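You operate a simulated robot arm through the tools that you are given. There is no shell and no other tool.

You run a simulated two-armed robot. Do the job below in one go: nothing can be reset, and whatever is moved stays where it is left.

## Task
Move the table lamp's red plug to the timer and set its dial to 3 h.
Fine: lamp switched off before the plug moves to the grey socket; switch it on again after.
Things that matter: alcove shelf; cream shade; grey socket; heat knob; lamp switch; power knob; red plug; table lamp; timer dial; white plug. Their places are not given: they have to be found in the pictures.

It is judged by the outcome, as a careful person would: the job done as asked, and still so three seconds after it is handed in. It fails if anything else is knocked over, pushed out of place, dropped, spilled or broken.

## Robot
Two 6-joint arms with two-finger parallel grippers on one trunk that stands fixed in place. Base frame: the origin is at the foot of the trunk, x ahead of it, y to its left, z up. Lengths are in mm, angles in rad, forces in N, time in s.
The left shoulder is at [50, 170, 1319], the right one opposite. Each reaches about 1092 mm from its shoulder. Payload 1.57 kg a hand.
Tool frame (each hand has its own): the origin (TCP) lies between the finger pads and is the grasp point; the fingertips stand 30 mm ahead of it; z points along the fingers, y is the line along which they close. Largest opening 80 mm; finger width 17, thickness 12; the body of the gripper, 40 by 82 mm, starts 80 mm behind the TCP.
Orientation is told as [roll, pitch, yaw] about the base's x, y, z axes, in that order, counted from this pose: with the fingers straight down and closing along the base's y, the tool's x points along the base's -x, its y along +y and its z along -z.

## Interface
- The arms move only by the tool servo_tool. It takes "left_plan", "right_plan" or both (then of equal length, played together; a hand with none holds still); each is text: rows parted by semicolons, each of 7 numbers parted by spaces: the shift along the tool's x, y, z in mm, then the turn, a rotation vector about the tool's x, y, z in rad, then the gripper command, from -1 (shut) to 1 (fully open), values between in proportion. In form: dx dy dz wx wy wz hand; .... A call has 1 to 20 rows; each row shifts and turns the commanded pose from where the row before left it, along the tool's axes as they then stand. Each row takes 0.2 s and may step no farther than 50 mm and 0.15 rad from the row before; otherwise, or with a gripper value out of range, the whole call is refused. A pose out of reach is approached as far as the arm can. The call stops where the force on the tool passes 90 N (or 10 N more than at its start, if that is more) or the arm is blocked; 0.2 s more then pass. Each finger travels about 45 mm/s and halts on what it meets, pressing with about 27 N; the grip force reading is that of the motor and also rises with nothing between the fingers. The clock runs only during rows and for 0.2 s after the last one: add rows that do not move to give the fingers time. The reply holds the time, the measured pose of the TCP, the force on the tool along the base axes, the opening and the grip force, in the units named above and with some noise, with the torque about the TCP (base axes, N m) and any sound that the robot's microphone picked up, and new pictures: "show" is both (left out), scene, wrist or none (wrist: the cameras of the hands that moved).
- Cameras (640 x 400 px; columns grow to the right, rows downward): "scene" is now at [26.1, -13.8, 1874.5]; the picture's right is [-0.22, -0.98, 0.00], its down [-0.84, 0.18, -0.52] and it looks along [0.50, -0.11, -0.86] (base axes); focal length 341 px, centre (320, 200). "left" rides on the left gripper at [72, 7, -122] in its tool frame; the picture's right is [-0.09, 1.00, 0.00], its down [-0.84, -0.08, -0.54] and it looks along [-0.54, -0.05, 0.84] (tool axes); focal length 238 px, centre (320, 200). "right" rides on the right gripper at [72, -7, -122] in its tool frame; the picture's right is [0.09, 1.00, 0.00], its down [-0.84, 0.08, -0.54] and it looks along [-0.54, 0.05, 0.84] (tool axes); focal length 238 px, centre (320, 200).
- lift_body(by): slides the trunk up (or, below 0, down) by that many mm; the arms and the scene camera ride with it, the base frame stays. It gives what a move gives, with no picture.
- pan_tilt(pan, tilt): turns the head with the scene camera to pan (to the left, within 1.501 rad either way) and tilt (down, from -0.506 to 1.204), counted from straight ahead of the robot. It gives what a move gives, and a new picture of the scene camera.
- point_at(camera, pixels): for up to 12 pixels [column, row] of the newest picture of that camera ("zoom" is the newest enlarged one), the place [x, y, z] in the base frame of the surface seen there, good to about 2 mm. No time passes.
- inspect(camera, box): a new picture of the part [left, top, right, bottom] of that camera's present view, enlarged. No time passes.
- hand_in(): hands the job in; it is judged then, once.

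Unless the task says otherwise, let go and move clear before handing in.

The tools are called after "Emit:" by a JSON object that holds its "op" and its "data". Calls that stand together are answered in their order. servo_tool: Moves the arms, as the interface text tells. Its arguments: {"type":"object","properties":{"left_plan":{"type":"string"},"right_plan":{"type":"string"},"show":{"type":"string","enum":["both","scene","wrist","none"]}},"required":[]} The other tools are called the same way: lift_body (by) slides the trunk up or down; pan_tilt (pan, tilt) turns the head that bears the scene camera; point_at (camera, pixels) gives the place of the surface under pixels of a picture; inspect (camera, box) takes an enlarged picture of a part of a camera's view; hand_in () hands the job in.

At the start:

```text
clock: 0.0
left_ee_pos: [771.2, 44.4, 1208.4]
left_orientation: [0.0, -0.003, 0.0]
left_ft_force: [-0.2, -0.6, 0.0]
left_torque: [0.0, -0.03, 0.0]
left_grip_width: 79.8
left_grasp_force: 0.2
right_ee_pos: [515.5, -484.2, 1208.6]
right_orientation: [0.0, 0.001, 0.0]
right_ft_force: [0.1, 0.2, 0.1]
right_torque: [0.0, -0.01, -0.01]
right_grip_width: 80.0
right_grasp_force: 0.0
trunk travel left (down, up): [-934.0, 36.0]
head pan, tilt: [-0.218, 1.028]
```

scene: 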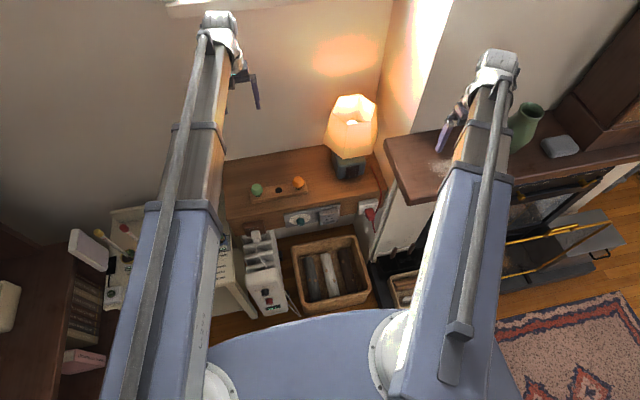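
right: 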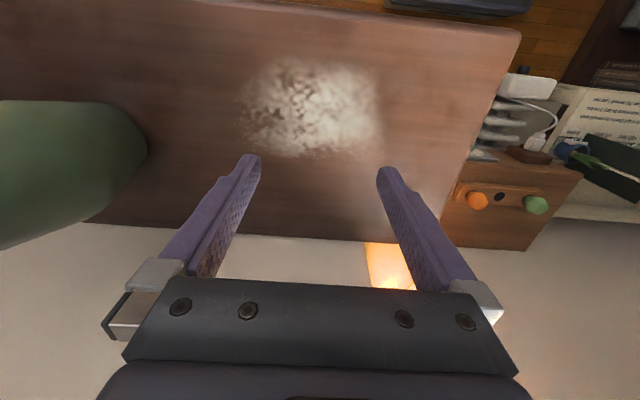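
left: 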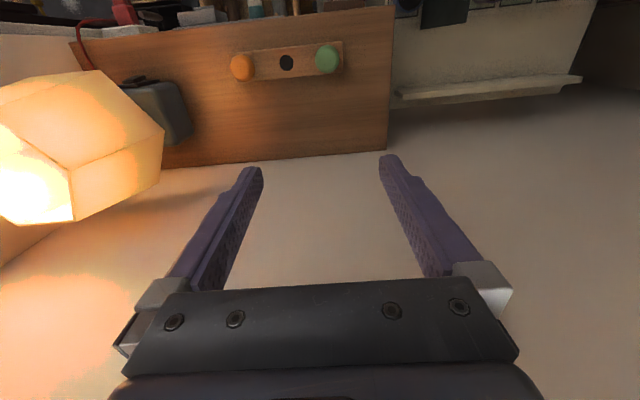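

The scene picture shows the lamp with its cream shade lit at about (352,130), a shelf with green and orange knobs at (257,188)/(298,182), a dial and socket panel at about (298,217)/(330,213), and something red at (370,213). I'll enlarge these areas before moving anything.

Emit:
{"op": "inspect", "data": {"camera": "scene", "box": [220, 150, 400, 260]}}

Emit:
{"op": "inspect", "data": {"camera": "scene", "box": [220, 80, 420, 205]}}

Emit:
{"op": "inspect", "data": {"camera": "left", "box": [0, 0, 400, 200]}}

```text
3.56 times, centred on (310, 205) of scene
```

zoom: 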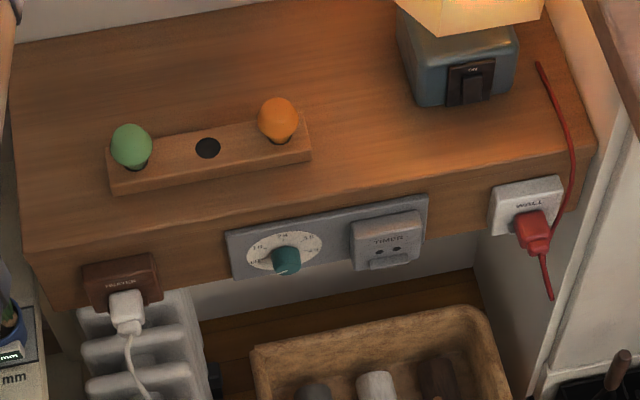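

```text
3.20 times, centred on (320, 142) of scene
```

zoom: 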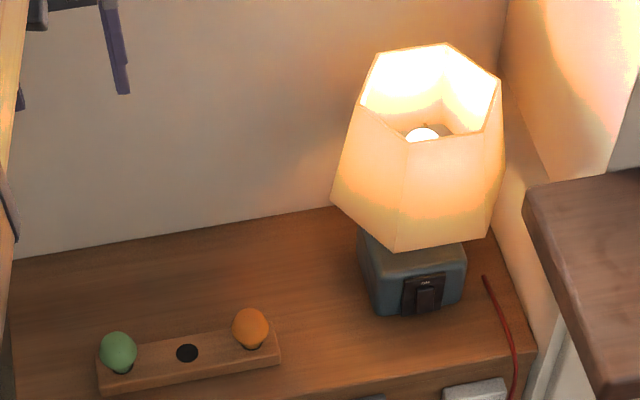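

```text
1.60 times, centred on (200, 100) of left
```

zoom: 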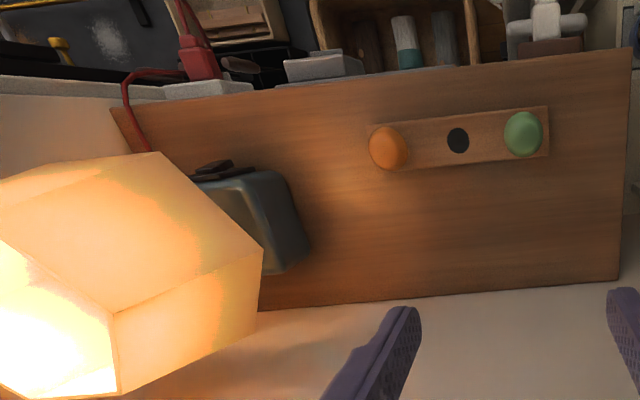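

The enlarged views show the grey timer panel (dial plus grey socket), the white LAMP socket holding the red plug, and the brown HEATER socket with the white plug. The switch is a rocker on the lamp's base. I'll enlarge again and measure their places.

Emit:
{"op": "inspect", "data": {"camera": "scene", "box": [280, 170, 390, 240]}}

Emit:
{"op": "point_at", "data": {"camera": "scene", "pixels": [[226, 197], [383, 190], [330, 216], [298, 219], [369, 213], [351, 172], [346, 167], [363, 165], [335, 170], [240, 219], [352, 107], [300, 199]]}}

```text
5.71 times, centred on (335, 205) of scene
```

zoom: 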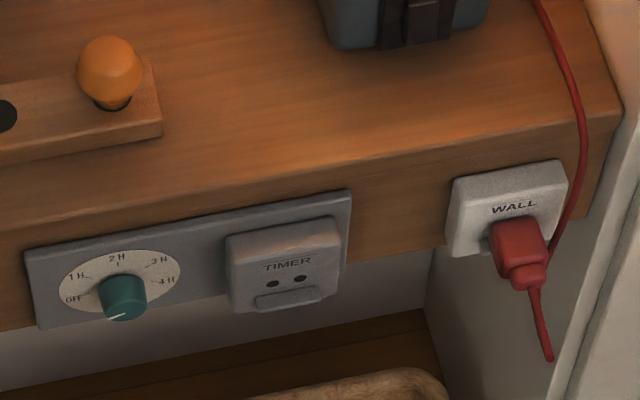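

```text
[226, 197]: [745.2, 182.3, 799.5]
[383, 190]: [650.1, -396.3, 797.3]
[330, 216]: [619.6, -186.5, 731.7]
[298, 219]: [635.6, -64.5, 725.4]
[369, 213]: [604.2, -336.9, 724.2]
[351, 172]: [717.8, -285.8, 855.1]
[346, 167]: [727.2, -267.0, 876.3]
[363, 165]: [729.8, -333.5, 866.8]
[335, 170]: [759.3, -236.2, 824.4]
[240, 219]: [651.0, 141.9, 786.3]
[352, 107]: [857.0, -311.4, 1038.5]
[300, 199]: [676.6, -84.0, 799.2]
```

The zoom clearly shows the dial (OFF, 1H to 4H), the grey TIMER socket with two slots at (273,284)/(300,278) and the red plug in WALL at (518,250). I'll sample points on each to get the face plane, normals and sizes.

Emit:
{"op": "point_at", "data": {"camera": "zoom", "pixels": [[40, 260], [340, 200], [345, 255], [40, 318], [235, 245], [335, 225], [273, 284], [300, 278], [285, 302], [290, 230], [232, 290], [338, 265]]}}

Emit:
{"op": "point_at", "data": {"camera": "zoom", "pixels": [[455, 185], [560, 168], [455, 248], [505, 225], [535, 225], [510, 262], [540, 262], [530, 283], [545, 340], [575, 120], [124, 312], [122, 285]]}}

Emit:
{"op": "point_at", "data": {"camera": "zoom", "pixels": [[75, 298], [82, 275], [118, 258], [156, 262], [166, 282], [104, 290], [144, 285], [104, 312], [146, 305], [5, 250], [400, 180], [600, 130]]}}

```text
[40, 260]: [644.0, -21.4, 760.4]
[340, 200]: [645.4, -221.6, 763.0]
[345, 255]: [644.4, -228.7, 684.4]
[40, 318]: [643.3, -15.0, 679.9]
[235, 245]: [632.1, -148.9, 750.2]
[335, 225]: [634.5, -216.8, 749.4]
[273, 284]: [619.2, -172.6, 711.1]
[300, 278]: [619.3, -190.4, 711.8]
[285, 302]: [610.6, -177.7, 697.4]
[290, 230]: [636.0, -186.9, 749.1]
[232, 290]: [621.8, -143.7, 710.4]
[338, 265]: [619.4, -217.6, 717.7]
```

```text
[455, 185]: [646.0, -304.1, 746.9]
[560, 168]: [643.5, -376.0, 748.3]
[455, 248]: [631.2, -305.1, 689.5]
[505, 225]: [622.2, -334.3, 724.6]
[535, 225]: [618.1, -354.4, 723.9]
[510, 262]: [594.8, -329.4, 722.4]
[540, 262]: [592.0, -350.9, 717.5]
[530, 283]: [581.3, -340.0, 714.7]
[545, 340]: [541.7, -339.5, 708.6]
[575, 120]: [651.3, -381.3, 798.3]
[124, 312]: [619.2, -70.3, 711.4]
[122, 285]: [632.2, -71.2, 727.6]
```

```text
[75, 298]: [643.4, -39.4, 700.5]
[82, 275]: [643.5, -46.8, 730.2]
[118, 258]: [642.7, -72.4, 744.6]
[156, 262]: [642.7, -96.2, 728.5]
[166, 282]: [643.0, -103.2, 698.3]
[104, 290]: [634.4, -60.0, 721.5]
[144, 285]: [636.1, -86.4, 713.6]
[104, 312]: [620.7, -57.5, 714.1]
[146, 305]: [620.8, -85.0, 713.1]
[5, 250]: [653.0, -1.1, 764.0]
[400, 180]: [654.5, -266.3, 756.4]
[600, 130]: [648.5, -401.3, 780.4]
```

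Readings: the panel face is at x≈643 and the grey socket's front face at x≈619, with slots at y≈-181.5, z≈711. The plug body spans x≈592–619 at y≈-341. Next I'll look closely at the lamp switch around (351,172) and the mantel to the right, since it could block the right arm.

Emit:
{"op": "inspect", "data": {"camera": "scene", "box": [320, 140, 390, 190]}}

Emit:
{"op": "point_at", "data": {"camera": "scene", "pixels": [[390, 140], [405, 195], [440, 185], [430, 150], [525, 125], [400, 165], [378, 250], [333, 270], [262, 250], [400, 280], [355, 145], [335, 135]]}}

```text
8.00 times, centred on (355, 165) of scene
```

zoom: 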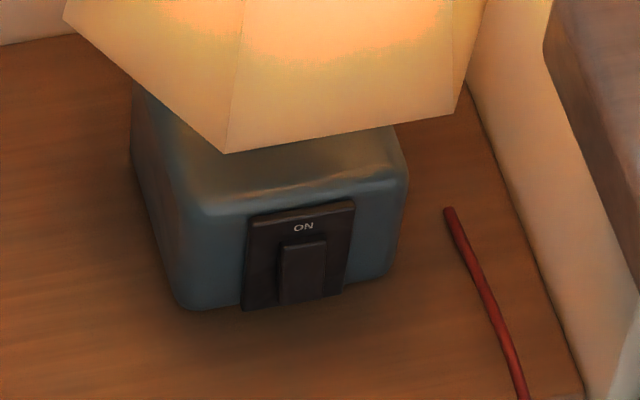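

```text
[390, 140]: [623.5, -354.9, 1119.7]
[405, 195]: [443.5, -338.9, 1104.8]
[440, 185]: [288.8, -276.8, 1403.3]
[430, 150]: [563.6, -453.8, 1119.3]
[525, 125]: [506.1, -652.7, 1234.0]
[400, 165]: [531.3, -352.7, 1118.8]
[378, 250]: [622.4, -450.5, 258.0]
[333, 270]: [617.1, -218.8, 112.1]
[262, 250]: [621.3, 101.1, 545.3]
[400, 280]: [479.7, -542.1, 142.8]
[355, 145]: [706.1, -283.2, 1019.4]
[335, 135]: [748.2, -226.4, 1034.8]
```

The switch zoom shows a dark plate marked ON at (303,227), with a rocker or paddle at (303,272) on the lamp base's front face, and the mantel top at z≈1119 with its left edge at y≈-353. I'll measure the switch and the arm links to plan a route that misses the mantel.

Emit:
{"op": "point_at", "data": {"camera": "zoom", "pixels": [[260, 225], [345, 210], [250, 300], [340, 285], [303, 227], [303, 255], [303, 272], [303, 295], [285, 250], [325, 248], [200, 215], [385, 190]]}}

Emit:
{"op": "point_at", "data": {"camera": "zoom", "pixels": [[180, 295], [310, 185], [230, 150], [455, 110], [100, 40], [220, 215], [390, 270], [210, 270], [448, 215], [520, 390], [150, 120], [400, 170]]}}

Emit:
{"op": "point_at", "data": {"camera": "scene", "pixels": [[395, 340], [470, 250], [475, 190], [490, 100], [497, 60], [170, 290], [185, 205], [195, 130], [218, 25], [205, 60], [455, 330], [450, 120]]}}

```text
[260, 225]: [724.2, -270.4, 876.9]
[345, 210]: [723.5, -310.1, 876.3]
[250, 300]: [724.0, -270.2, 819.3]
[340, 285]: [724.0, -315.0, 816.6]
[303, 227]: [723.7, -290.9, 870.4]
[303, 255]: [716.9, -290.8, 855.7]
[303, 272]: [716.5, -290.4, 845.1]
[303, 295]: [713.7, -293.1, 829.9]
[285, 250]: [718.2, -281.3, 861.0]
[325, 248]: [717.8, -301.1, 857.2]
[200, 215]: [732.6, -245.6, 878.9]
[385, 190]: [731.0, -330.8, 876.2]
```

```text
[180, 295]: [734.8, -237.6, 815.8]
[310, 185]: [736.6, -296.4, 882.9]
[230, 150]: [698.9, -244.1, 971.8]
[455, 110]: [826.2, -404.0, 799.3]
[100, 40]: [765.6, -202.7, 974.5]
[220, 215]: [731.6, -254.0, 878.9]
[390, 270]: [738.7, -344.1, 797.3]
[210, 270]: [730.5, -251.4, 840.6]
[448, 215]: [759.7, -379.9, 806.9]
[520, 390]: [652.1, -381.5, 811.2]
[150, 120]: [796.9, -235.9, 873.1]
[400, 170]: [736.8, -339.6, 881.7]
```

```text
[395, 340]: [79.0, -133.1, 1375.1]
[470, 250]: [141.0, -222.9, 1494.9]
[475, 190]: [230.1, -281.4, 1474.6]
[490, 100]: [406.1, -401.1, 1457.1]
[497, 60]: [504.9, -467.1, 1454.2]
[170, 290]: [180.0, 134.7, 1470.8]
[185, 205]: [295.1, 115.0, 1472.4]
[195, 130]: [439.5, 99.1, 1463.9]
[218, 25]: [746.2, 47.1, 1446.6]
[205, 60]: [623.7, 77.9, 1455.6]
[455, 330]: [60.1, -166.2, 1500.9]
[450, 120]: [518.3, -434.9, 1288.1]
```

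The arms look like straight beams at z≈1450–1500 with the hands hanging below. The mantel (z≈1119, y<-353, x>443) sits under the right arm, so that arm has to pull back before the trunk goes down. I'll look around before moving.

Emit:
{"op": "pan_tilt", "data": {"pan": -0.9, "tilt": 0.95}}

Emit:
{"op": "pan_tilt", "data": {"pan": 0.5, "tilt": 1.0}}

Emit:
{"op": "pan_tilt", "data": {"pan": -0.35, "tilt": 1.0}}

```text
clock: 1.1
left_ee_pos: [771.1, 44.6, 1208.8]
left_orientation: [0.0, -0.002, 0.0]
left_ft_force: [0.1, -0.3, -0.4]
left_torque: [-0.01, 0.02, -0.03]
left_grip_width: 79.7
left_grasp_force: 0.0
right_ee_pos: [515.6, -485.1, 1209.0]
right_orientation: [0.001, 0.0, 0.002]
right_ft_force: [-0.6, -0.2, -1.0]
right_torque: [0.01, 0.0, -0.03]
right_grip_width: 80.3
right_grasp_force: 0.0
trunk travel left (down, up): [-934.0, 36.0]
head pan, tilt: [-0.901, 0.949]
```

scene: 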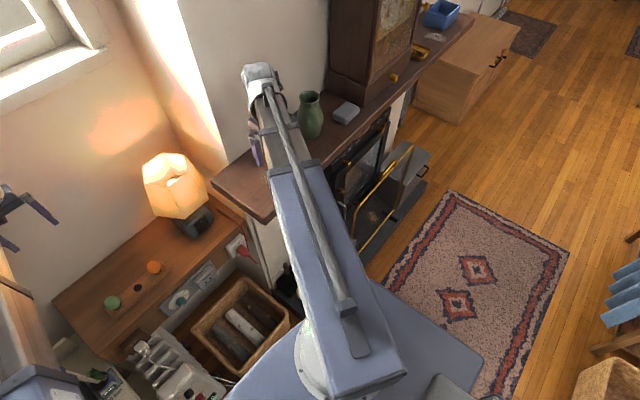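

```text
clock: 2.6
left_ee_pos: [770.6, 45.1, 1208.9]
left_orientation: [0.0, -0.001, 0.001]
left_ft_force: [0.1, 0.2, 0.3]
left_torque: [0.01, -0.02, 0.01]
left_grip_width: 80.1
left_grasp_force: 0.0
right_ee_pos: [516.8, -484.0, 1209.2]
right_orientation: [0.0, -0.001, 0.001]
right_ft_force: [0.4, -0.4, -1.0]
right_torque: [0.0, -0.01, -0.02]
right_grip_width: 79.8
right_grasp_force: 0.0
trunk travel left (down, up): [-934.0, 36.0]
head pan, tilt: [0.499, 1.0]
```

scene: 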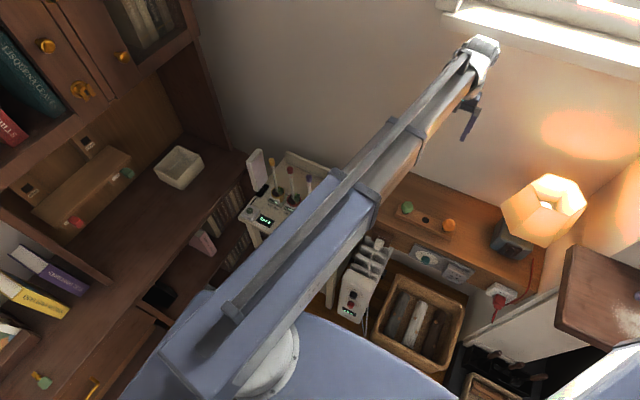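

```text
clock: 3.8
left_ee_pos: [770.8, 46.5, 1208.1]
left_orientation: [-0.001, 0.001, 0.0]
left_ft_force: [0.9, -0.2, 0.7]
left_torque: [0.0, -0.02, -0.03]
left_grip_width: 80.0
left_grasp_force: 0.1
right_ee_pos: [516.8, -484.2, 1208.0]
right_orientation: [-0.002, 0.0, -0.001]
right_ft_force: [-0.6, 0.4, 0.2]
right_torque: [0.02, -0.02, -0.03]
right_grip_width: 80.0
right_grasp_force: 0.0
trunk travel left (down, up): [-934.0, 36.0]
head pan, tilt: [-0.351, 1.0]
```

scene: 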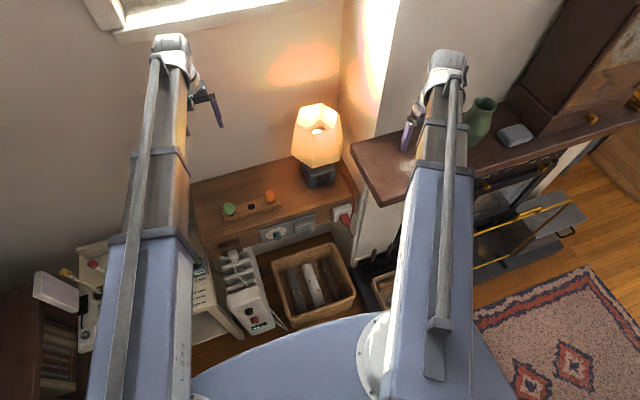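

The arms are telescoping beams, and the lamp, shelf and sockets are all ahead of and below them. I'll draw both hands straight back at their present height, clear of the mantel (x>443) and the shelf (x>650), before lowering the trunk.

Emit:
{"op": "servo_tool", "data": {"left_plan": "50 0 0 0 0 0 1; 50 0 0 0 0 0 1; 50 5 0 0 0 0 1; 50 5 0 0 0 0 1; 50 5 0 0 0 0 1; 50 5 0 0 0 0 1", "right_plan": "35 15 0 0 0 0 1; 35 15 0 0 0 0 1; 35 15 0 0 0 0 1; 35 15 0 0 0 0 1; 30 15 0 0 0 0 1; 20 15 0 0 0 0 1", "show": "both"}}

```text
refused: row 3 steps farther than a row can; nothing moved
```

The call was refused because row 3 stepped slightly over 50 mm, and nothing moved. I'll resend it with smaller steps.

Emit:
{"op": "servo_tool", "data": {"left_plan": "48 0 0 0 0 0 1; 48 5 0 0 0 0 1; 48 5 0 0 0 0 1; 48 5 0 0 0 0 1; 48 5 0 0 0 0 1; 48 5 0 0 0 0 1", "right_plan": "35 15 0 0 0 0 1; 35 15 0 0 0 0 1; 35 15 0 0 0 0 1; 35 15 0 0 0 0 1; 30 15 0 0 0 0 1; 20 15 0 0 0 0 1", "show": "both"}}

```text
clock: 5.2
left_ee_pos: [480.3, 70.4, 1209.1]
left_orientation: [0.0, -0.001, -0.001]
left_ft_force: [0.3, 0.7, -0.5]
left_torque: [0.01, 0.0, 0.01]
left_grip_width: 79.9
left_grasp_force: 0.1
right_ee_pos: [365.8, -427.0, 1208.7]
right_orientation: [0.002, 0.0, -0.001]
right_ft_force: [-0.1, 0.4, -0.5]
right_torque: [0.0, -0.02, 0.01]
right_grip_width: 79.8
right_grasp_force: 0.1
right hand out of reach, approached as far as the arm can: row 5, 6
trunk travel left (down, up): [-934.0, 36.0]
head pan, tilt: [-0.351, 1.0]
```

scene: 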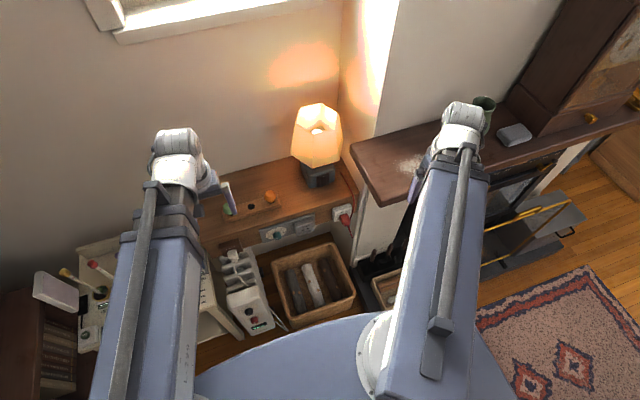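
right: 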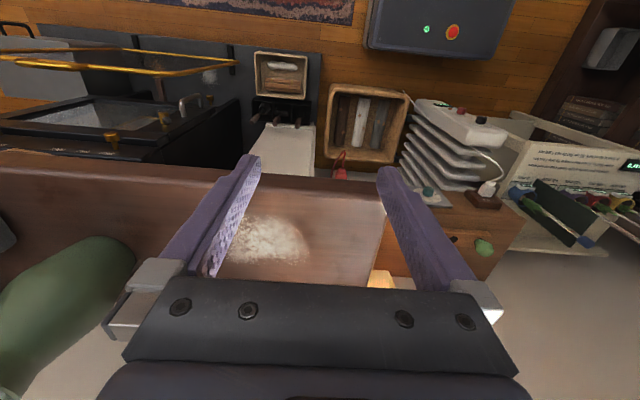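
left: 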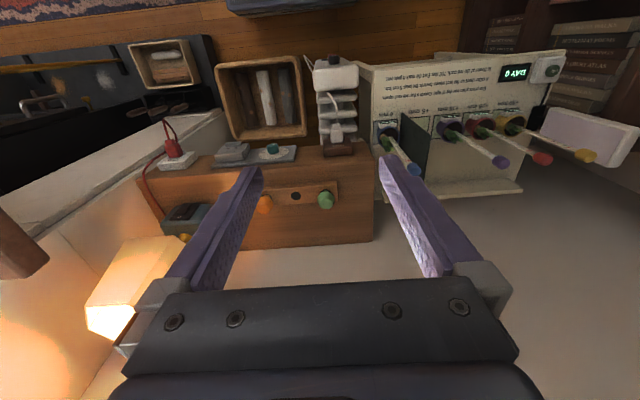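

The right arm stopped short at a minimum radius of about 407 mm, at (366,-427) and still close to the mantel edge. I'll swing it forward and left over the mantel corner, at this safe height, to about (460,-200) where it can drop clear.

Emit:
{"op": "servo_tool", "data": {"right_plan": "-45 10 0 0 0 0 1; -40 20 0 0 0 0 1; -20 40 0 0 0 0 1", "show": "none"}}

Emit:
{"op": "point_at", "data": {"camera": "scene", "pixels": [[365, 185], [385, 195], [355, 160], [580, 215], [550, 215], [270, 265], [350, 200], [90, 255], [50, 290], [60, 350], [210, 270], [240, 250]]}}

```text
clock: 6.0
left_ee_pos: [483.6, 72.1, 1208.4]
left_orientation: [0.0, -0.001, 0.0]
left_ft_force: [-0.5, 0.4, 0.5]
left_torque: [0.0, 0.03, -0.03]
left_grip_width: 79.9
left_grasp_force: 0.0
right_ee_pos: [472.2, -356.4, 1209.0]
right_orientation: [0.0, 0.001, 0.0]
right_ft_force: [-0.7, -0.6, 0.1]
right_torque: [0.0, -0.02, 0.01]
right_grip_width: 80.1
right_grasp_force: 0.0
trunk travel left (down, up): [-934.0, 36.0]
head pan, tilt: [-0.351, 1.0]
```

```text
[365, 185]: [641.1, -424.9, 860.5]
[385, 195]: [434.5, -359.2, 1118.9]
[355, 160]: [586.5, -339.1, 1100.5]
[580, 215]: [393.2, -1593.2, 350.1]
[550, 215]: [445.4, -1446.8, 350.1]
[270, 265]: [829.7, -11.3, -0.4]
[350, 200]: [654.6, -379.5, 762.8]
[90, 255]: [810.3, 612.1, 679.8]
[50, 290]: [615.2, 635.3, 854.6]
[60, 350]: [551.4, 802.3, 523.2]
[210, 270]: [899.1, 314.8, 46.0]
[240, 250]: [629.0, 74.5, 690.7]
```

The right hand is at (472,-356) and responds from its actual pose; the mantel's left edge is at about y=-339 and its front at x≈432. I'll slide the hand to y≈-200 and then lower the trunk 250 mm to start.

Emit:
{"op": "servo_tool", "data": {"right_plan": "2 39 0 0 0 0 1; 2 39 0 0 0 0 1; 3 39 0 0 0 0 1; 3 39 0 0 0 0 1; 0 0 0 0 0 0 1", "show": "scene"}}

```text
clock: 7.2
left_ee_pos: [484.0, 70.1, 1209.7]
left_orientation: [0.0, 0.001, 0.001]
left_ft_force: [0.4, 0.4, -0.6]
left_torque: [0.02, -0.05, 0.01]
left_grip_width: 79.9
left_grasp_force: 0.1
right_ee_pos: [462.2, -200.8, 1208.5]
right_orientation: [0.0, 0.0, 0.0]
right_ft_force: [-0.2, -1.1, 0.3]
right_torque: [0.0, 0.03, 0.0]
right_grip_width: 80.1
right_grasp_force: 0.0
trunk travel left (down, up): [-934.0, 36.0]
head pan, tilt: [-0.351, 1.0]
```

scene: 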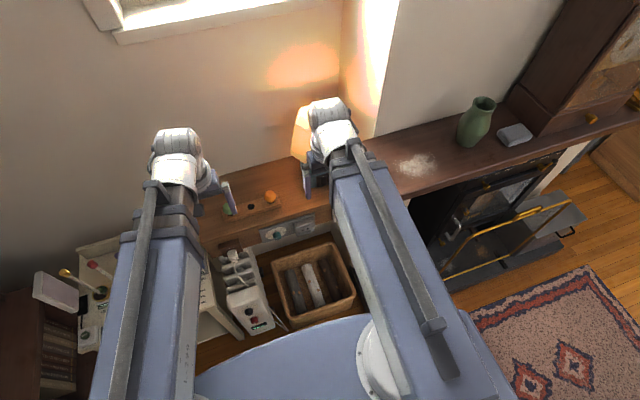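

The right hand now hangs at (462,-201). I'll check how close its beam and wrist come to the mantel's left edge before lowering.

Emit:
{"op": "point_at", "data": {"camera": "scene", "pixels": [[367, 170], [385, 200], [350, 130], [325, 105], [358, 150], [400, 240], [345, 110], [312, 165], [440, 330], [325, 185]]}}

```text
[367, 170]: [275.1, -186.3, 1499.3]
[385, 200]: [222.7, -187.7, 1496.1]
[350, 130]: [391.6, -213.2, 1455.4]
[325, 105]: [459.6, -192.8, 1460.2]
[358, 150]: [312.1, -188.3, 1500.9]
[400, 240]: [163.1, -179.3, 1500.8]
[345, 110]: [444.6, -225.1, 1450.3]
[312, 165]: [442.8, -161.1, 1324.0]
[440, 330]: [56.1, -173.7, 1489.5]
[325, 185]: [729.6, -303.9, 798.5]
```

Wrist and beam stay at y≥-235, about 100 mm clear of the mantel edge. I'll lower the trunk in two steps and watch the forces.

Emit:
{"op": "lift_body", "data": {"by": -220}}

Emit:
{"op": "pan_tilt", "data": {"pan": -0.3, "tilt": 0.85}}

```text
clock: 9.5
left_ee_pos: [482.2, 71.0, 989.9]
left_orientation: [0.0, -0.002, -0.001]
left_ft_force: [-0.5, 0.3, -0.4]
left_torque: [0.01, 0.01, 0.02]
left_grip_width: 80.0
left_grasp_force: 0.1
right_ee_pos: [462.7, -199.7, 990.1]
right_orientation: [-0.001, 0.001, 0.0]
right_ft_force: [0.2, 0.2, -0.1]
right_torque: [0.0, -0.01, -0.01]
right_grip_width: 80.0
right_grasp_force: 0.1
trunk travel left (down, up): [-714.0, 256.0]
head pan, tilt: [-0.351, 1.0]
```

```text
clock: 10.2
left_ee_pos: [483.8, 70.0, 989.2]
left_orientation: [0.0, -0.002, 0.002]
left_ft_force: [-0.3, -0.2, -0.8]
left_torque: [0.02, 0.01, 0.02]
left_grip_width: 79.7
left_grasp_force: 0.0
right_ee_pos: [462.4, -200.1, 988.9]
right_orientation: [0.002, -0.001, 0.001]
right_ft_force: [-1.2, 0.0, -0.4]
right_torque: [-0.01, -0.02, 0.01]
right_grip_width: 80.0
right_grasp_force: 0.0
trunk travel left (down, up): [-714.0, 256.0]
head pan, tilt: [-0.3, 0.85]
```

scene: 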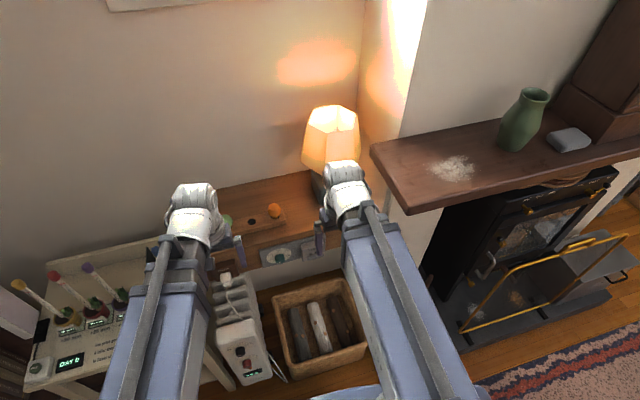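

No contact. The lamp is at (330,135) and the mantel at (470,165) is now nearer the beam's height, but the beam stays left of it. I'll lower the trunk another 230 mm.

Emit:
{"op": "lift_body", "data": {"by": -230}}

Emit:
{"op": "pan_tilt", "data": {"pan": -0.3, "tilt": 0.75}}

```text
clock: 12.6
left_ee_pos: [482.8, 71.3, 758.9]
left_orientation: [0.0, -0.002, 0.0]
left_ft_force: [-0.3, 0.6, -0.2]
left_torque: [0.02, 0.0, 0.01]
left_grip_width: 80.1
left_grasp_force: 0.1
right_ee_pos: [462.5, -199.5, 760.2]
right_orientation: [0.0, -0.001, -0.001]
right_ft_force: [0.9, 0.5, -0.1]
right_torque: [-0.01, 0.01, 0.0]
right_grip_width: 80.3
right_grasp_force: 0.0
trunk travel left (down, up): [-484.0, 486.0]
head pan, tilt: [-0.3, 0.85]
```

```text
clock: 13.3
left_ee_pos: [481.4, 70.4, 758.5]
left_orientation: [0.0, -0.003, 0.0]
left_ft_force: [-0.6, -0.1, 1.9]
left_torque: [-0.04, 0.01, 0.0]
left_grip_width: 79.8
left_grasp_force: 0.2
right_ee_pos: [462.2, -199.8, 759.4]
right_orientation: [0.001, -0.001, 0.0]
right_ft_force: [0.6, 0.2, 0.3]
right_torque: [-0.01, -0.02, 0.02]
right_grip_width: 80.2
right_grasp_force: 0.0
trunk travel left (down, up): [-484.0, 486.0]
head pan, tilt: [-0.3, 0.75]
```

scene: 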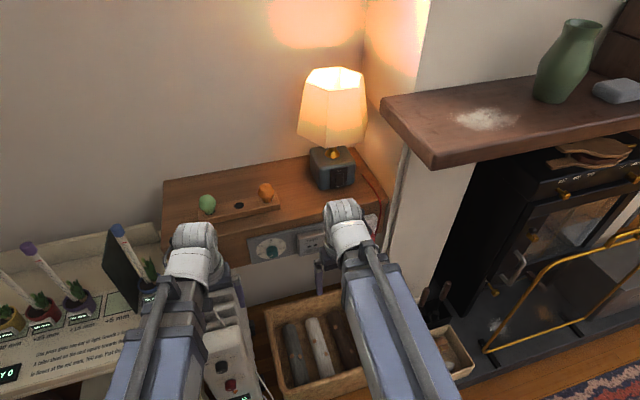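

Both arms are down at z≈759 with no contact, and the camera now sees the switch at (342,175), the dial at (270,248) and the grey socket at (312,240). I'll enlarge them to read the dial pointer and the rocker's state.

Emit:
{"op": "inspect", "data": {"camera": "scene", "box": [300, 135, 390, 195]}}

Emit:
{"op": "inspect", "data": {"camera": "scene", "box": [240, 220, 330, 275]}}

Emit:
{"op": "inspect", "data": {"camera": "right", "box": [160, 0, 480, 200]}}

```text
6.67 times, centred on (345, 165) of scene
```

zoom: 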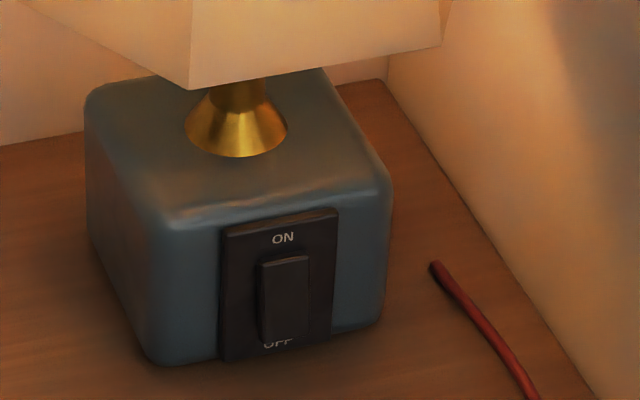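

```text
7.11 times, centred on (285, 248) of scene
```

zoom: 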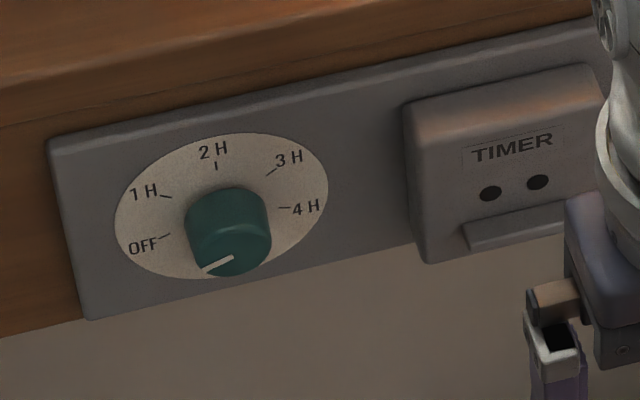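

```text
2.00 times, centred on (320, 100) of right
```

zoom: 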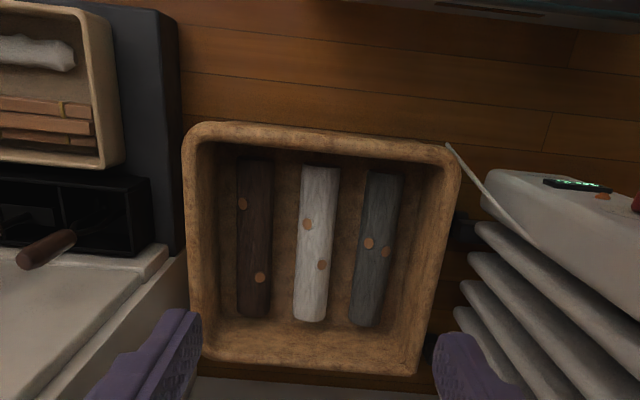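

The rocker is marked ON at the top and OFF at the bottom. Its lower end sticks out further (x≈714 against 718), so it is on and I need to press the lower end at about (714,-291,830). The dial pointer is at OFF. I'll bring the right hand forward with its fingers shut and pitch it to horizontal, staying clear of the lamp.

Emit:
{"op": "servo_tool", "data": {"right_plan": "-38 -6 -28 0 0 0 -1; -40 -7 -30 0 0 0 -1; -40 -7 -32 0 0 0 -1; 0 0 0 0 0 0 -1; 0 0 0 0 0 0 -1", "show": "both"}}

```text
refused: row 2 steps farther than a row can; nothing moved
```

The call was refused because row 2 was just over the 50 mm limit, and nothing moved. I'll resend with smaller steps.

Emit:
{"op": "servo_tool", "data": {"right_plan": "-30 -5 -22 0 0 0 -1; -30 -5 -23 0 0 0 -1; -30 -5 -23 0 0 0 -1; -28 -5 -22 0 0 0 -1; 0 0 0 0 0 0 -1", "show": "both"}}

```text
clock: 14.5
left_ee_pos: [482.2, 70.6, 759.3]
left_orientation: [-0.001, -0.001, 0.0]
left_ft_force: [0.9, 0.3, -0.4]
left_torque: [-0.02, -0.03, 0.01]
left_grip_width: 79.9
left_grasp_force: 0.0
right_ee_pos: [579.1, -220.1, 759.1]
right_orientation: [0.0, 0.0, 0.0]
right_ft_force: [0.5, -0.3, -0.1]
right_torque: [-0.03, 0.02, 0.0]
right_grip_width: 0.2
right_grasp_force: 14.7
right hand out of reach, approached as far as the arm can: row 1, 2, 3, 4
trunk travel left (down, up): [-484.0, 486.0]
head pan, tilt: [-0.3, 0.75]
```

scene: 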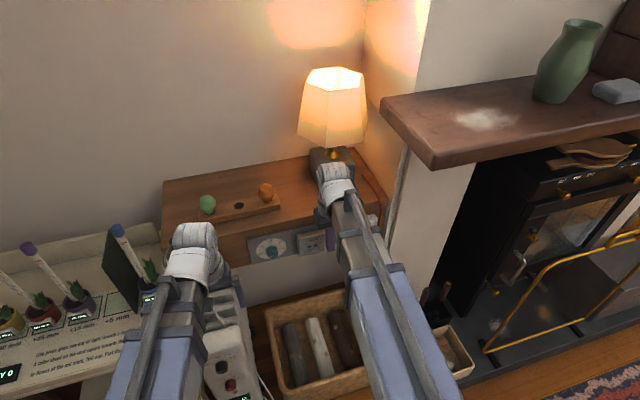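
right: 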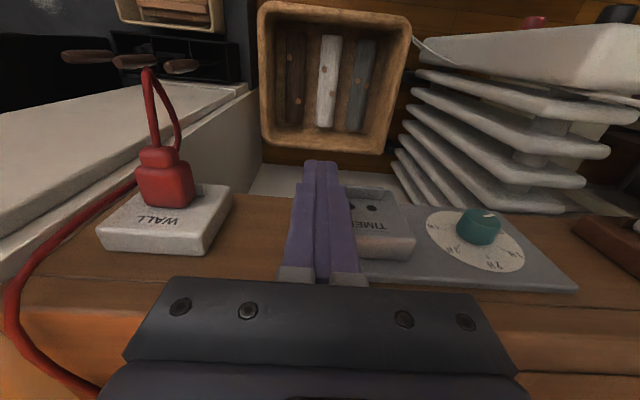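

The right hand moved forward but couldn't rise (z stayed at 759), so height will have to come from pitching the hand up. The wrist picture shows the plug's cord looping back beside the WALL box at (160,110). I'll pitch the hand in small steps, raising it only as reach allows and staying in front of the shelf edge.

Emit:
{"op": "servo_tool", "data": {"right_plan": "-3 -8 -1 0 -0.15 0 -1; -2.7 -8 -4.6 0 -0.15 0 -1; -3.6 -8 -8.3 0 -0.15 0 -1", "show": "none"}}

Emit:
{"op": "point_at", "data": {"camera": "scene", "pixels": [[434, 167], [440, 160], [395, 115], [420, 150], [385, 105], [432, 163], [365, 230], [360, 262], [385, 300], [345, 178], [400, 280], [375, 265]]}}

```text
clock: 15.3
left_ee_pos: [482.9, 71.6, 758.7]
left_orientation: [0.001, -0.003, 0.001]
left_ft_force: [1.1, 0.2, -0.1]
left_torque: [0.02, 0.01, -0.01]
left_grip_width: 79.9
left_grasp_force: 0.1
right_ee_pos: [585.6, -244.4, 781.7]
right_orientation: [-0.001, -0.453, 0.001]
right_ft_force: [0.8, 0.5, -0.2]
right_torque: [0.01, 0.0, 0.03]
right_grip_width: 0.0
right_grasp_force: 21.4
right hand out of reach, approached as far as the arm can: row 2, 3
trunk travel left (down, up): [-484.0, 486.0]
head pan, tilt: [-0.3, 0.75]
```

```text
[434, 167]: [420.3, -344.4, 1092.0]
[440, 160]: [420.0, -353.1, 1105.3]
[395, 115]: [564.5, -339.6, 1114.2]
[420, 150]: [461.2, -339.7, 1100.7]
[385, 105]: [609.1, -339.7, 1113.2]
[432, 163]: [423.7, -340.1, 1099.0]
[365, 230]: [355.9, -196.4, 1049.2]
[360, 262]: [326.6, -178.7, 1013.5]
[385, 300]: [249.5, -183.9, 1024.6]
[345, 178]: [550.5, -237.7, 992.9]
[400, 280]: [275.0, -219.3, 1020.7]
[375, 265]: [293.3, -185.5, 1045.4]
```

The hand pitched to -0.453 but z came out at 782 instead of the commanded 774, as though the wrist height is fixed to the trunk. I'll test that with a small straight-down command before relying on it.

Emit:
{"op": "servo_tool", "data": {"right_plan": "6.6 0 13.5 0 0 0 -1", "show": "none"}}

```text
clock: 15.7
left_ee_pos: [483.4, 70.6, 758.8]
left_orientation: [0.0, 0.0, -0.001]
left_ft_force: [0.3, -0.4, -0.3]
left_torque: [0.0, 0.0, 0.0]
left_grip_width: 80.0
left_grasp_force: 0.2
right_ee_pos: [585.9, -244.6, 780.1]
right_orientation: [0.0, -0.45, 0.0]
right_ft_force: [-0.5, 0.0, 1.3]
right_torque: [0.01, 0.01, 0.03]
right_grip_width: 0.2
right_grasp_force: 21.1
right hand out of reach, approached as far as the arm can: row 1
trunk travel left (down, up): [-484.0, 486.0]
head pan, tilt: [-0.3, 0.75]
```

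The test confirms it: wrist height is locked to the trunk (TCP z ≈ 977 − 218·cos(pitch) at this trunk height). About 60° of pitch therefore suits the switch, and I'll go there while creeping forward, staying left of the switch at y≈-265.

Emit:
{"op": "servo_tool", "data": {"right_plan": "-17.9 -5 -9.5 0 -0.15 0 -1; -23.9 -5 -8.4 0 -0.15 0 -1; -34.7 -5 -0.5 0 -0.15 0 -1; -36.7 -5 2.8 0 -0.15 0 -1; 0 0 0 0 0 0 -1", "show": "both"}}

```text
clock: 16.9
left_ee_pos: [482.6, 68.9, 758.7]
left_orientation: [0.001, -0.001, 0.0]
left_ft_force: [0.4, 1.1, -0.5]
left_torque: [0.03, 0.05, 0.01]
left_grip_width: 80.3
left_grasp_force: 0.1
right_ee_pos: [664.3, -264.4, 870.5]
right_orientation: [0.0, -1.049, 0.0]
right_ft_force: [-0.9, -0.1, 0.7]
right_torque: [0.01, -0.02, -0.04]
right_grip_width: 0.1
right_grasp_force: 21.6
trunk travel left (down, up): [-484.0, 486.0]
head pan, tilt: [-0.3, 0.75]
```

scene: 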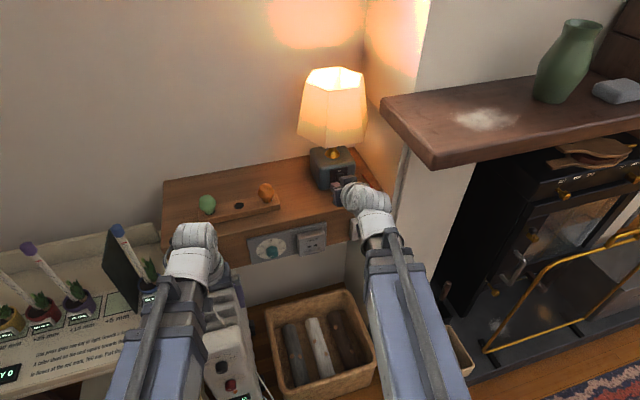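
right: 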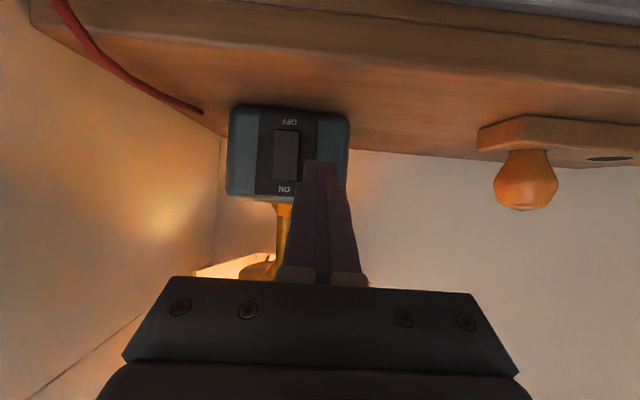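

The wrist view (upside down) shows the switch plate at (287,155), with OFF at (288,122) being the lower end and ON at (284,188), and readings of z=870 as predicted. I'll enlarge it and measure the rocker exactly.

Emit:
{"op": "inspect", "data": {"camera": "right", "box": [215, 95, 365, 210]}}

Emit:
{"op": "point_at", "data": {"camera": "right", "pixels": [[288, 122], [284, 188], [275, 132], [298, 133], [286, 136], [286, 145], [286, 155], [286, 165], [286, 176], [276, 176], [296, 176], [235, 150]]}}

```text
3.48 times, centred on (290, 152) of right
```

zoom: 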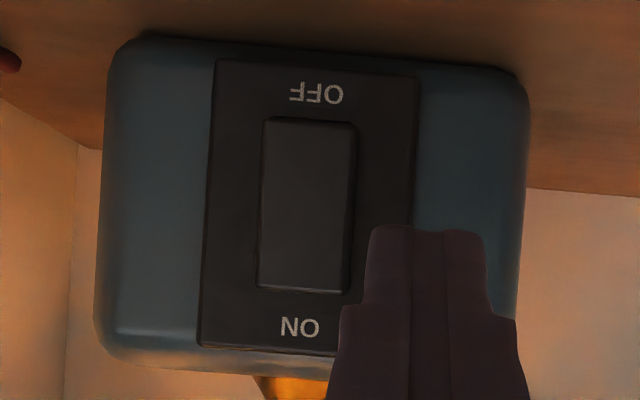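

```text
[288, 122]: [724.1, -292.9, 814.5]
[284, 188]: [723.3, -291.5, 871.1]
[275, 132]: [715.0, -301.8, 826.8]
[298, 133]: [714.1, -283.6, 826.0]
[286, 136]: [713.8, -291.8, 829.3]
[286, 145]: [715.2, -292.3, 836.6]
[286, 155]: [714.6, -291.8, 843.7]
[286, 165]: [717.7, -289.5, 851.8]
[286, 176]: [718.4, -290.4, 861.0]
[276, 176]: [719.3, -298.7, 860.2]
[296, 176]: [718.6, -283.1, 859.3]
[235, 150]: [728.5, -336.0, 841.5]
```

The rocker spans z≈824–863 at y≈-292, with its lower end out at x≈713.7 and its top at 718.5. I'll lower the trunk 34 mm so the fingertip edge lines up with z≈829, then shift to y≈-292 without touching it.

Emit:
{"op": "lift_body", "data": {"by": -34}}

Emit:
{"op": "servo_tool", "data": {"right_plan": "0 -14 0 0 0 0 -1; 0 -13.5 0 0 0 0 -1; 0 0 0 0 0 0 -1", "show": "both"}}

```text
clock: 17.7
left_ee_pos: [482.5, 71.0, 723.9]
left_orientation: [0.002, -0.003, -0.001]
left_ft_force: [0.3, 0.9, 0.3]
left_torque: [-0.01, -0.01, -0.01]
left_grip_width: 79.9
left_grasp_force: 0.2
right_ee_pos: [662.6, -264.5, 835.7]
right_orientation: [0.0, -1.047, 0.001]
right_ft_force: [-0.8, 0.0, 0.8]
right_torque: [-0.02, 0.01, 0.02]
right_grip_width: 0.2
right_grasp_force: 21.0
trunk travel left (down, up): [-450.0, 520.0]
head pan, tilt: [-0.3, 0.75]
```

```text
clock: 18.5
left_ee_pos: [482.6, 70.8, 725.5]
left_orientation: [0.0, -0.002, 0.0]
left_ft_force: [-0.4, -0.2, -0.4]
left_torque: [0.03, 0.01, -0.02]
left_grip_width: 80.1
left_grasp_force: 0.2
right_ee_pos: [662.8, -291.9, 835.0]
right_orientation: [0.0, -1.049, 0.001]
right_ft_force: [0.0, -0.5, 0.6]
right_torque: [0.01, -0.01, -0.01]
right_grip_width: 0.0
right_grasp_force: 21.4
trunk travel left (down, up): [-450.0, 520.0]
head pan, tilt: [-0.3, 0.75]
```

scene: 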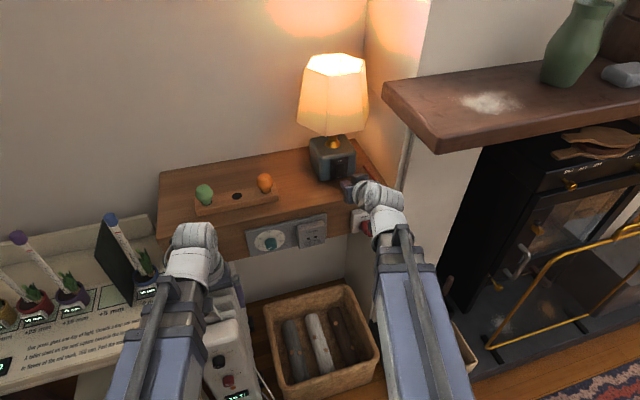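
right: 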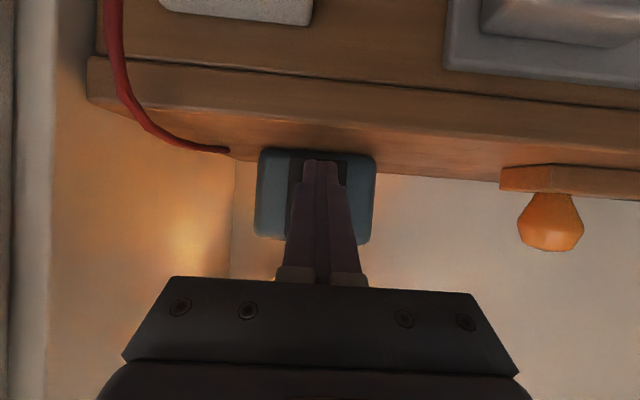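

The fingertips are now over the switch at (320,165) in the wrist view, with the hand at y=-291.9. I'll check the real tip edge before pressing.

Emit:
{"op": "inspect", "data": {"camera": "right", "box": [260, 130, 380, 230]}}

Emit:
{"op": "point_at", "data": {"camera": "right", "pixels": [[312, 163], [328, 163], [312, 170], [328, 175], [342, 170], [300, 170]]}}

```text
4.00 times, centred on (320, 180) of right
```

zoom: 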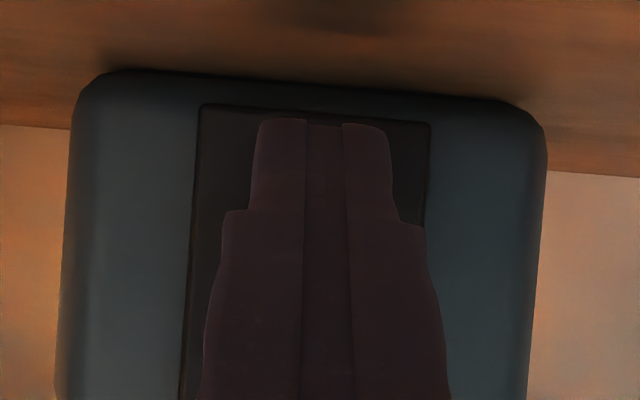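

```text
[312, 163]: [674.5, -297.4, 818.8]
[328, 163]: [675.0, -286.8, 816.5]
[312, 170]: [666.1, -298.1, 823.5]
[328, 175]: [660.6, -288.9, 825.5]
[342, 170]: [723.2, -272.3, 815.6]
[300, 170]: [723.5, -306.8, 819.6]
```

The tip geometry matches the estimate, with the leading edge at about (693,-292,827). I'll advance 17 mm and then read the force before pressing.

Emit:
{"op": "servo_tool", "data": {"right_plan": "-4.25 0 7.35 0 0 0 -1; -4.25 0 7.35 0 0 0 -1; 0 0 0 0 0 0 -1", "show": "none"}}

Emit:
{"op": "servo_tool", "data": {"right_plan": "-1.5 0 2.6 0 0 0 -1; -1 0 1.75 0 0 0 -1; 0 0 0 0 0 0 -1", "show": "scene"}}

```text
clock: 19.3
left_ee_pos: [482.7, 70.6, 725.5]
left_orientation: [0.0, -0.002, 0.0]
left_ft_force: [-0.7, -0.6, -0.7]
left_torque: [0.01, 0.0, -0.01]
left_grip_width: 80.0
left_grasp_force: 0.0
right_ee_pos: [680.4, -291.5, 835.2]
right_orientation: [-0.001, -1.047, 0.001]
right_ft_force: [-0.5, 0.4, -0.1]
right_torque: [-0.01, -0.02, -0.02]
right_grip_width: 0.0
right_grasp_force: 21.3
trunk travel left (down, up): [-450.0, 520.0]
head pan, tilt: [-0.3, 0.75]
```

```text
clock: 20.1
left_ee_pos: [483.1, 69.9, 725.0]
left_orientation: [0.0, -0.002, 0.0]
left_ft_force: [-0.2, 0.4, -0.9]
left_torque: [0.01, -0.01, 0.02]
left_grip_width: 79.8
left_grasp_force: 0.0
right_ee_pos: [684.6, -292.0, 834.3]
right_orientation: [0.0, -1.048, 0.002]
right_ft_force: [-1.6, 0.1, 0.4]
right_torque: [0.04, 0.01, -0.02]
right_grip_width: 0.0
right_grasp_force: 21.1
trunk travel left (down, up): [-450.0, 520.0]
head pan, tilt: [-0.3, 0.75]
```

scene: 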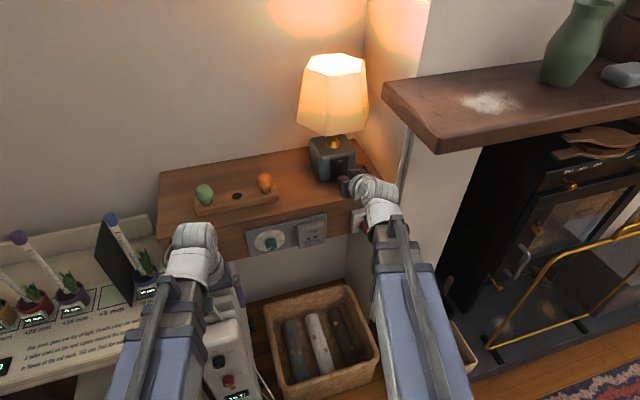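

The force has just reached -1.6 N along x, so light contact has begun at the rocker's lower end. The lamp is still lit at (335,90), so I'll press further in small steps.

Emit:
{"op": "servo_tool", "data": {"right_plan": "-0.75 0 1.3 0 0 0 -1; -0.75 0 1.3 0 0 0 -1; 0 0 0 0 0 0 -1", "show": "scene"}}

```text
clock: 20.9
left_ee_pos: [482.8, 69.5, 725.3]
left_orientation: [-0.001, 0.0, 0.0]
left_ft_force: [-0.2, -0.3, -0.6]
left_torque: [0.0, 0.01, 0.0]
left_grip_width: 80.1
left_grasp_force: 0.1
right_ee_pos: [687.9, -293.0, 834.9]
right_orientation: [-0.001, -1.048, -0.002]
right_ft_force: [-2.8, -0.3, -0.8]
right_torque: [0.01, 0.0, -0.02]
right_grip_width: 0.1
right_grasp_force: 21.0
trunk travel left (down, up): [-450.0, 520.0]
head pan, tilt: [-0.3, 0.75]
```

scene: 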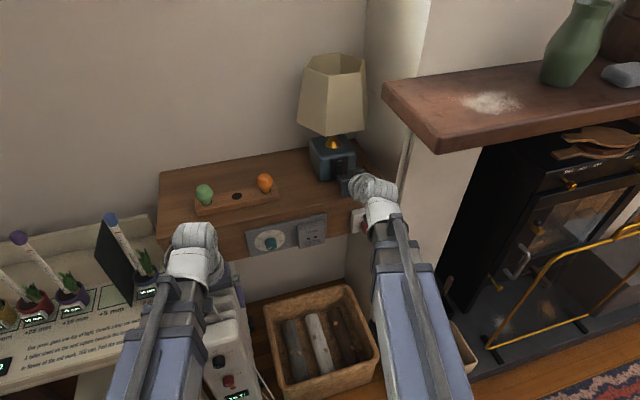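

The shade has gone dark at (335,90), so the lamp is off. I'll press 1 mm more so the rocker is fully over, back away, and check it stays.

Emit:
{"op": "servo_tool", "data": {"right_plan": "-0.5 0 0.9 0 0 0 -1; 0 0 0 0 0 0 -1; 7.5 0 -13 0 0 0 -1; 7.5 0 -13 0 0 0 -1; 0 0 0 0 0 0 -1", "show": "both"}}

```text
clock: 22.1
left_ee_pos: [482.4, 70.0, 724.9]
left_orientation: [-0.001, -0.002, 0.0]
left_ft_force: [0.5, -0.1, 0.2]
left_torque: [-0.01, -0.03, 0.0]
left_grip_width: 80.0
left_grasp_force: 0.1
right_ee_pos: [659.6, -293.1, 836.1]
right_orientation: [0.0, -1.047, 0.0]
right_ft_force: [-0.5, 0.1, 0.3]
right_torque: [0.01, -0.02, 0.01]
right_grip_width: 0.1
right_grasp_force: 21.7
trunk travel left (down, up): [-450.0, 520.0]
head pan, tilt: [-0.3, 0.75]
```

scene: 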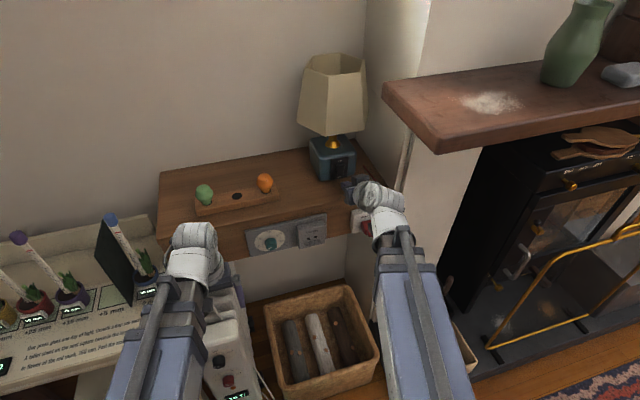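
right: 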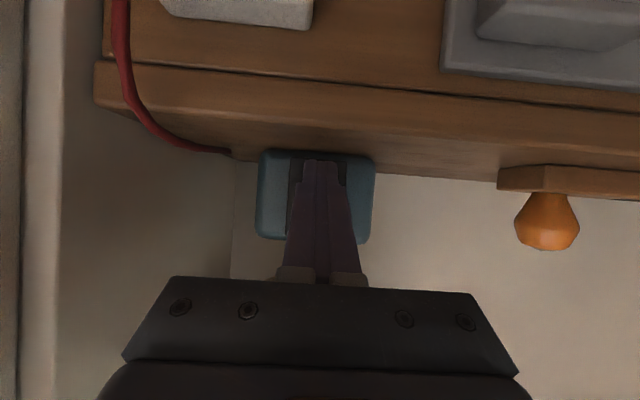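

The lamp stays dark after I backed off, and it hasn't moved. I'll raise the trunk back 34 mm for clearance over the shelf edge and return the right hand to fingers-down in front of the shelf, where its camera can see the red plug.

Emit:
{"op": "lift_body", "data": {"by": 34}}

Emit:
{"op": "servo_tool", "data": {"right_plan": "34.4 4 -5.6 0 0.15 0 -1; 34.3 4 -4.7 0 0.15 0 -1; 24.9 4 4.7 0 0.15 0 -1; 19.2 4 6.8 0 0.15 0 -1; 10.6 4 8.2 0 0.15 0 -1; 6.9 4 5.5 0 0.15 0 -1; 5.3 4 1.6 0 0.147 0 -1; 0 0 0 0 0 0 -1", "show": "both"}}

```text
clock: 22.8
left_ee_pos: [483.4, 70.3, 759.1]
left_orientation: [0.0, 0.0, 0.0]
left_ft_force: [-0.5, -0.1, -0.3]
left_torque: [0.01, 0.01, 0.01]
left_grip_width: 80.0
left_grasp_force: 0.2
right_ee_pos: [659.4, -291.3, 869.5]
right_orientation: [0.0, -1.046, 0.001]
right_ft_force: [0.2, 0.5, 0.0]
right_torque: [-0.01, -0.04, 0.01]
right_grip_width: 0.2
right_grasp_force: 21.3
trunk travel left (down, up): [-484.0, 486.0]
head pan, tilt: [-0.3, 0.75]
```

```text
clock: 24.6
left_ee_pos: [482.6, 71.0, 759.8]
left_orientation: [0.001, -0.001, 0.002]
left_ft_force: [0.6, 1.0, 0.0]
left_torque: [-0.03, 0.01, 0.01]
left_grip_width: 79.7
left_grasp_force: 0.1
right_ee_pos: [569.1, -264.7, 758.0]
right_orientation: [0.003, 0.0, 0.0]
right_ft_force: [0.5, 0.1, 0.0]
right_torque: [0.02, -0.03, 0.02]
right_grip_width: 0.0
right_grasp_force: 21.3
trunk travel left (down, up): [-484.0, 486.0]
head pan, tilt: [-0.3, 0.75]
```

scene: 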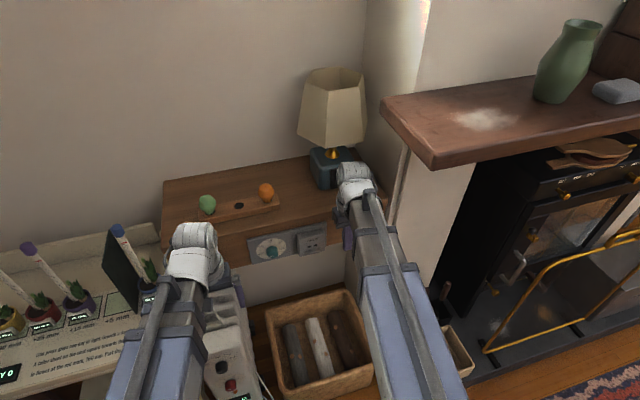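
right: 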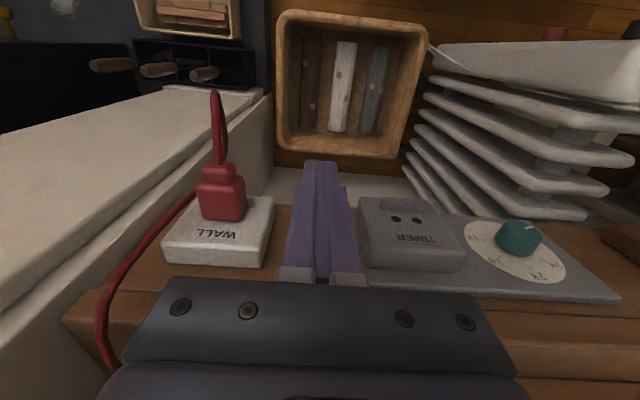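

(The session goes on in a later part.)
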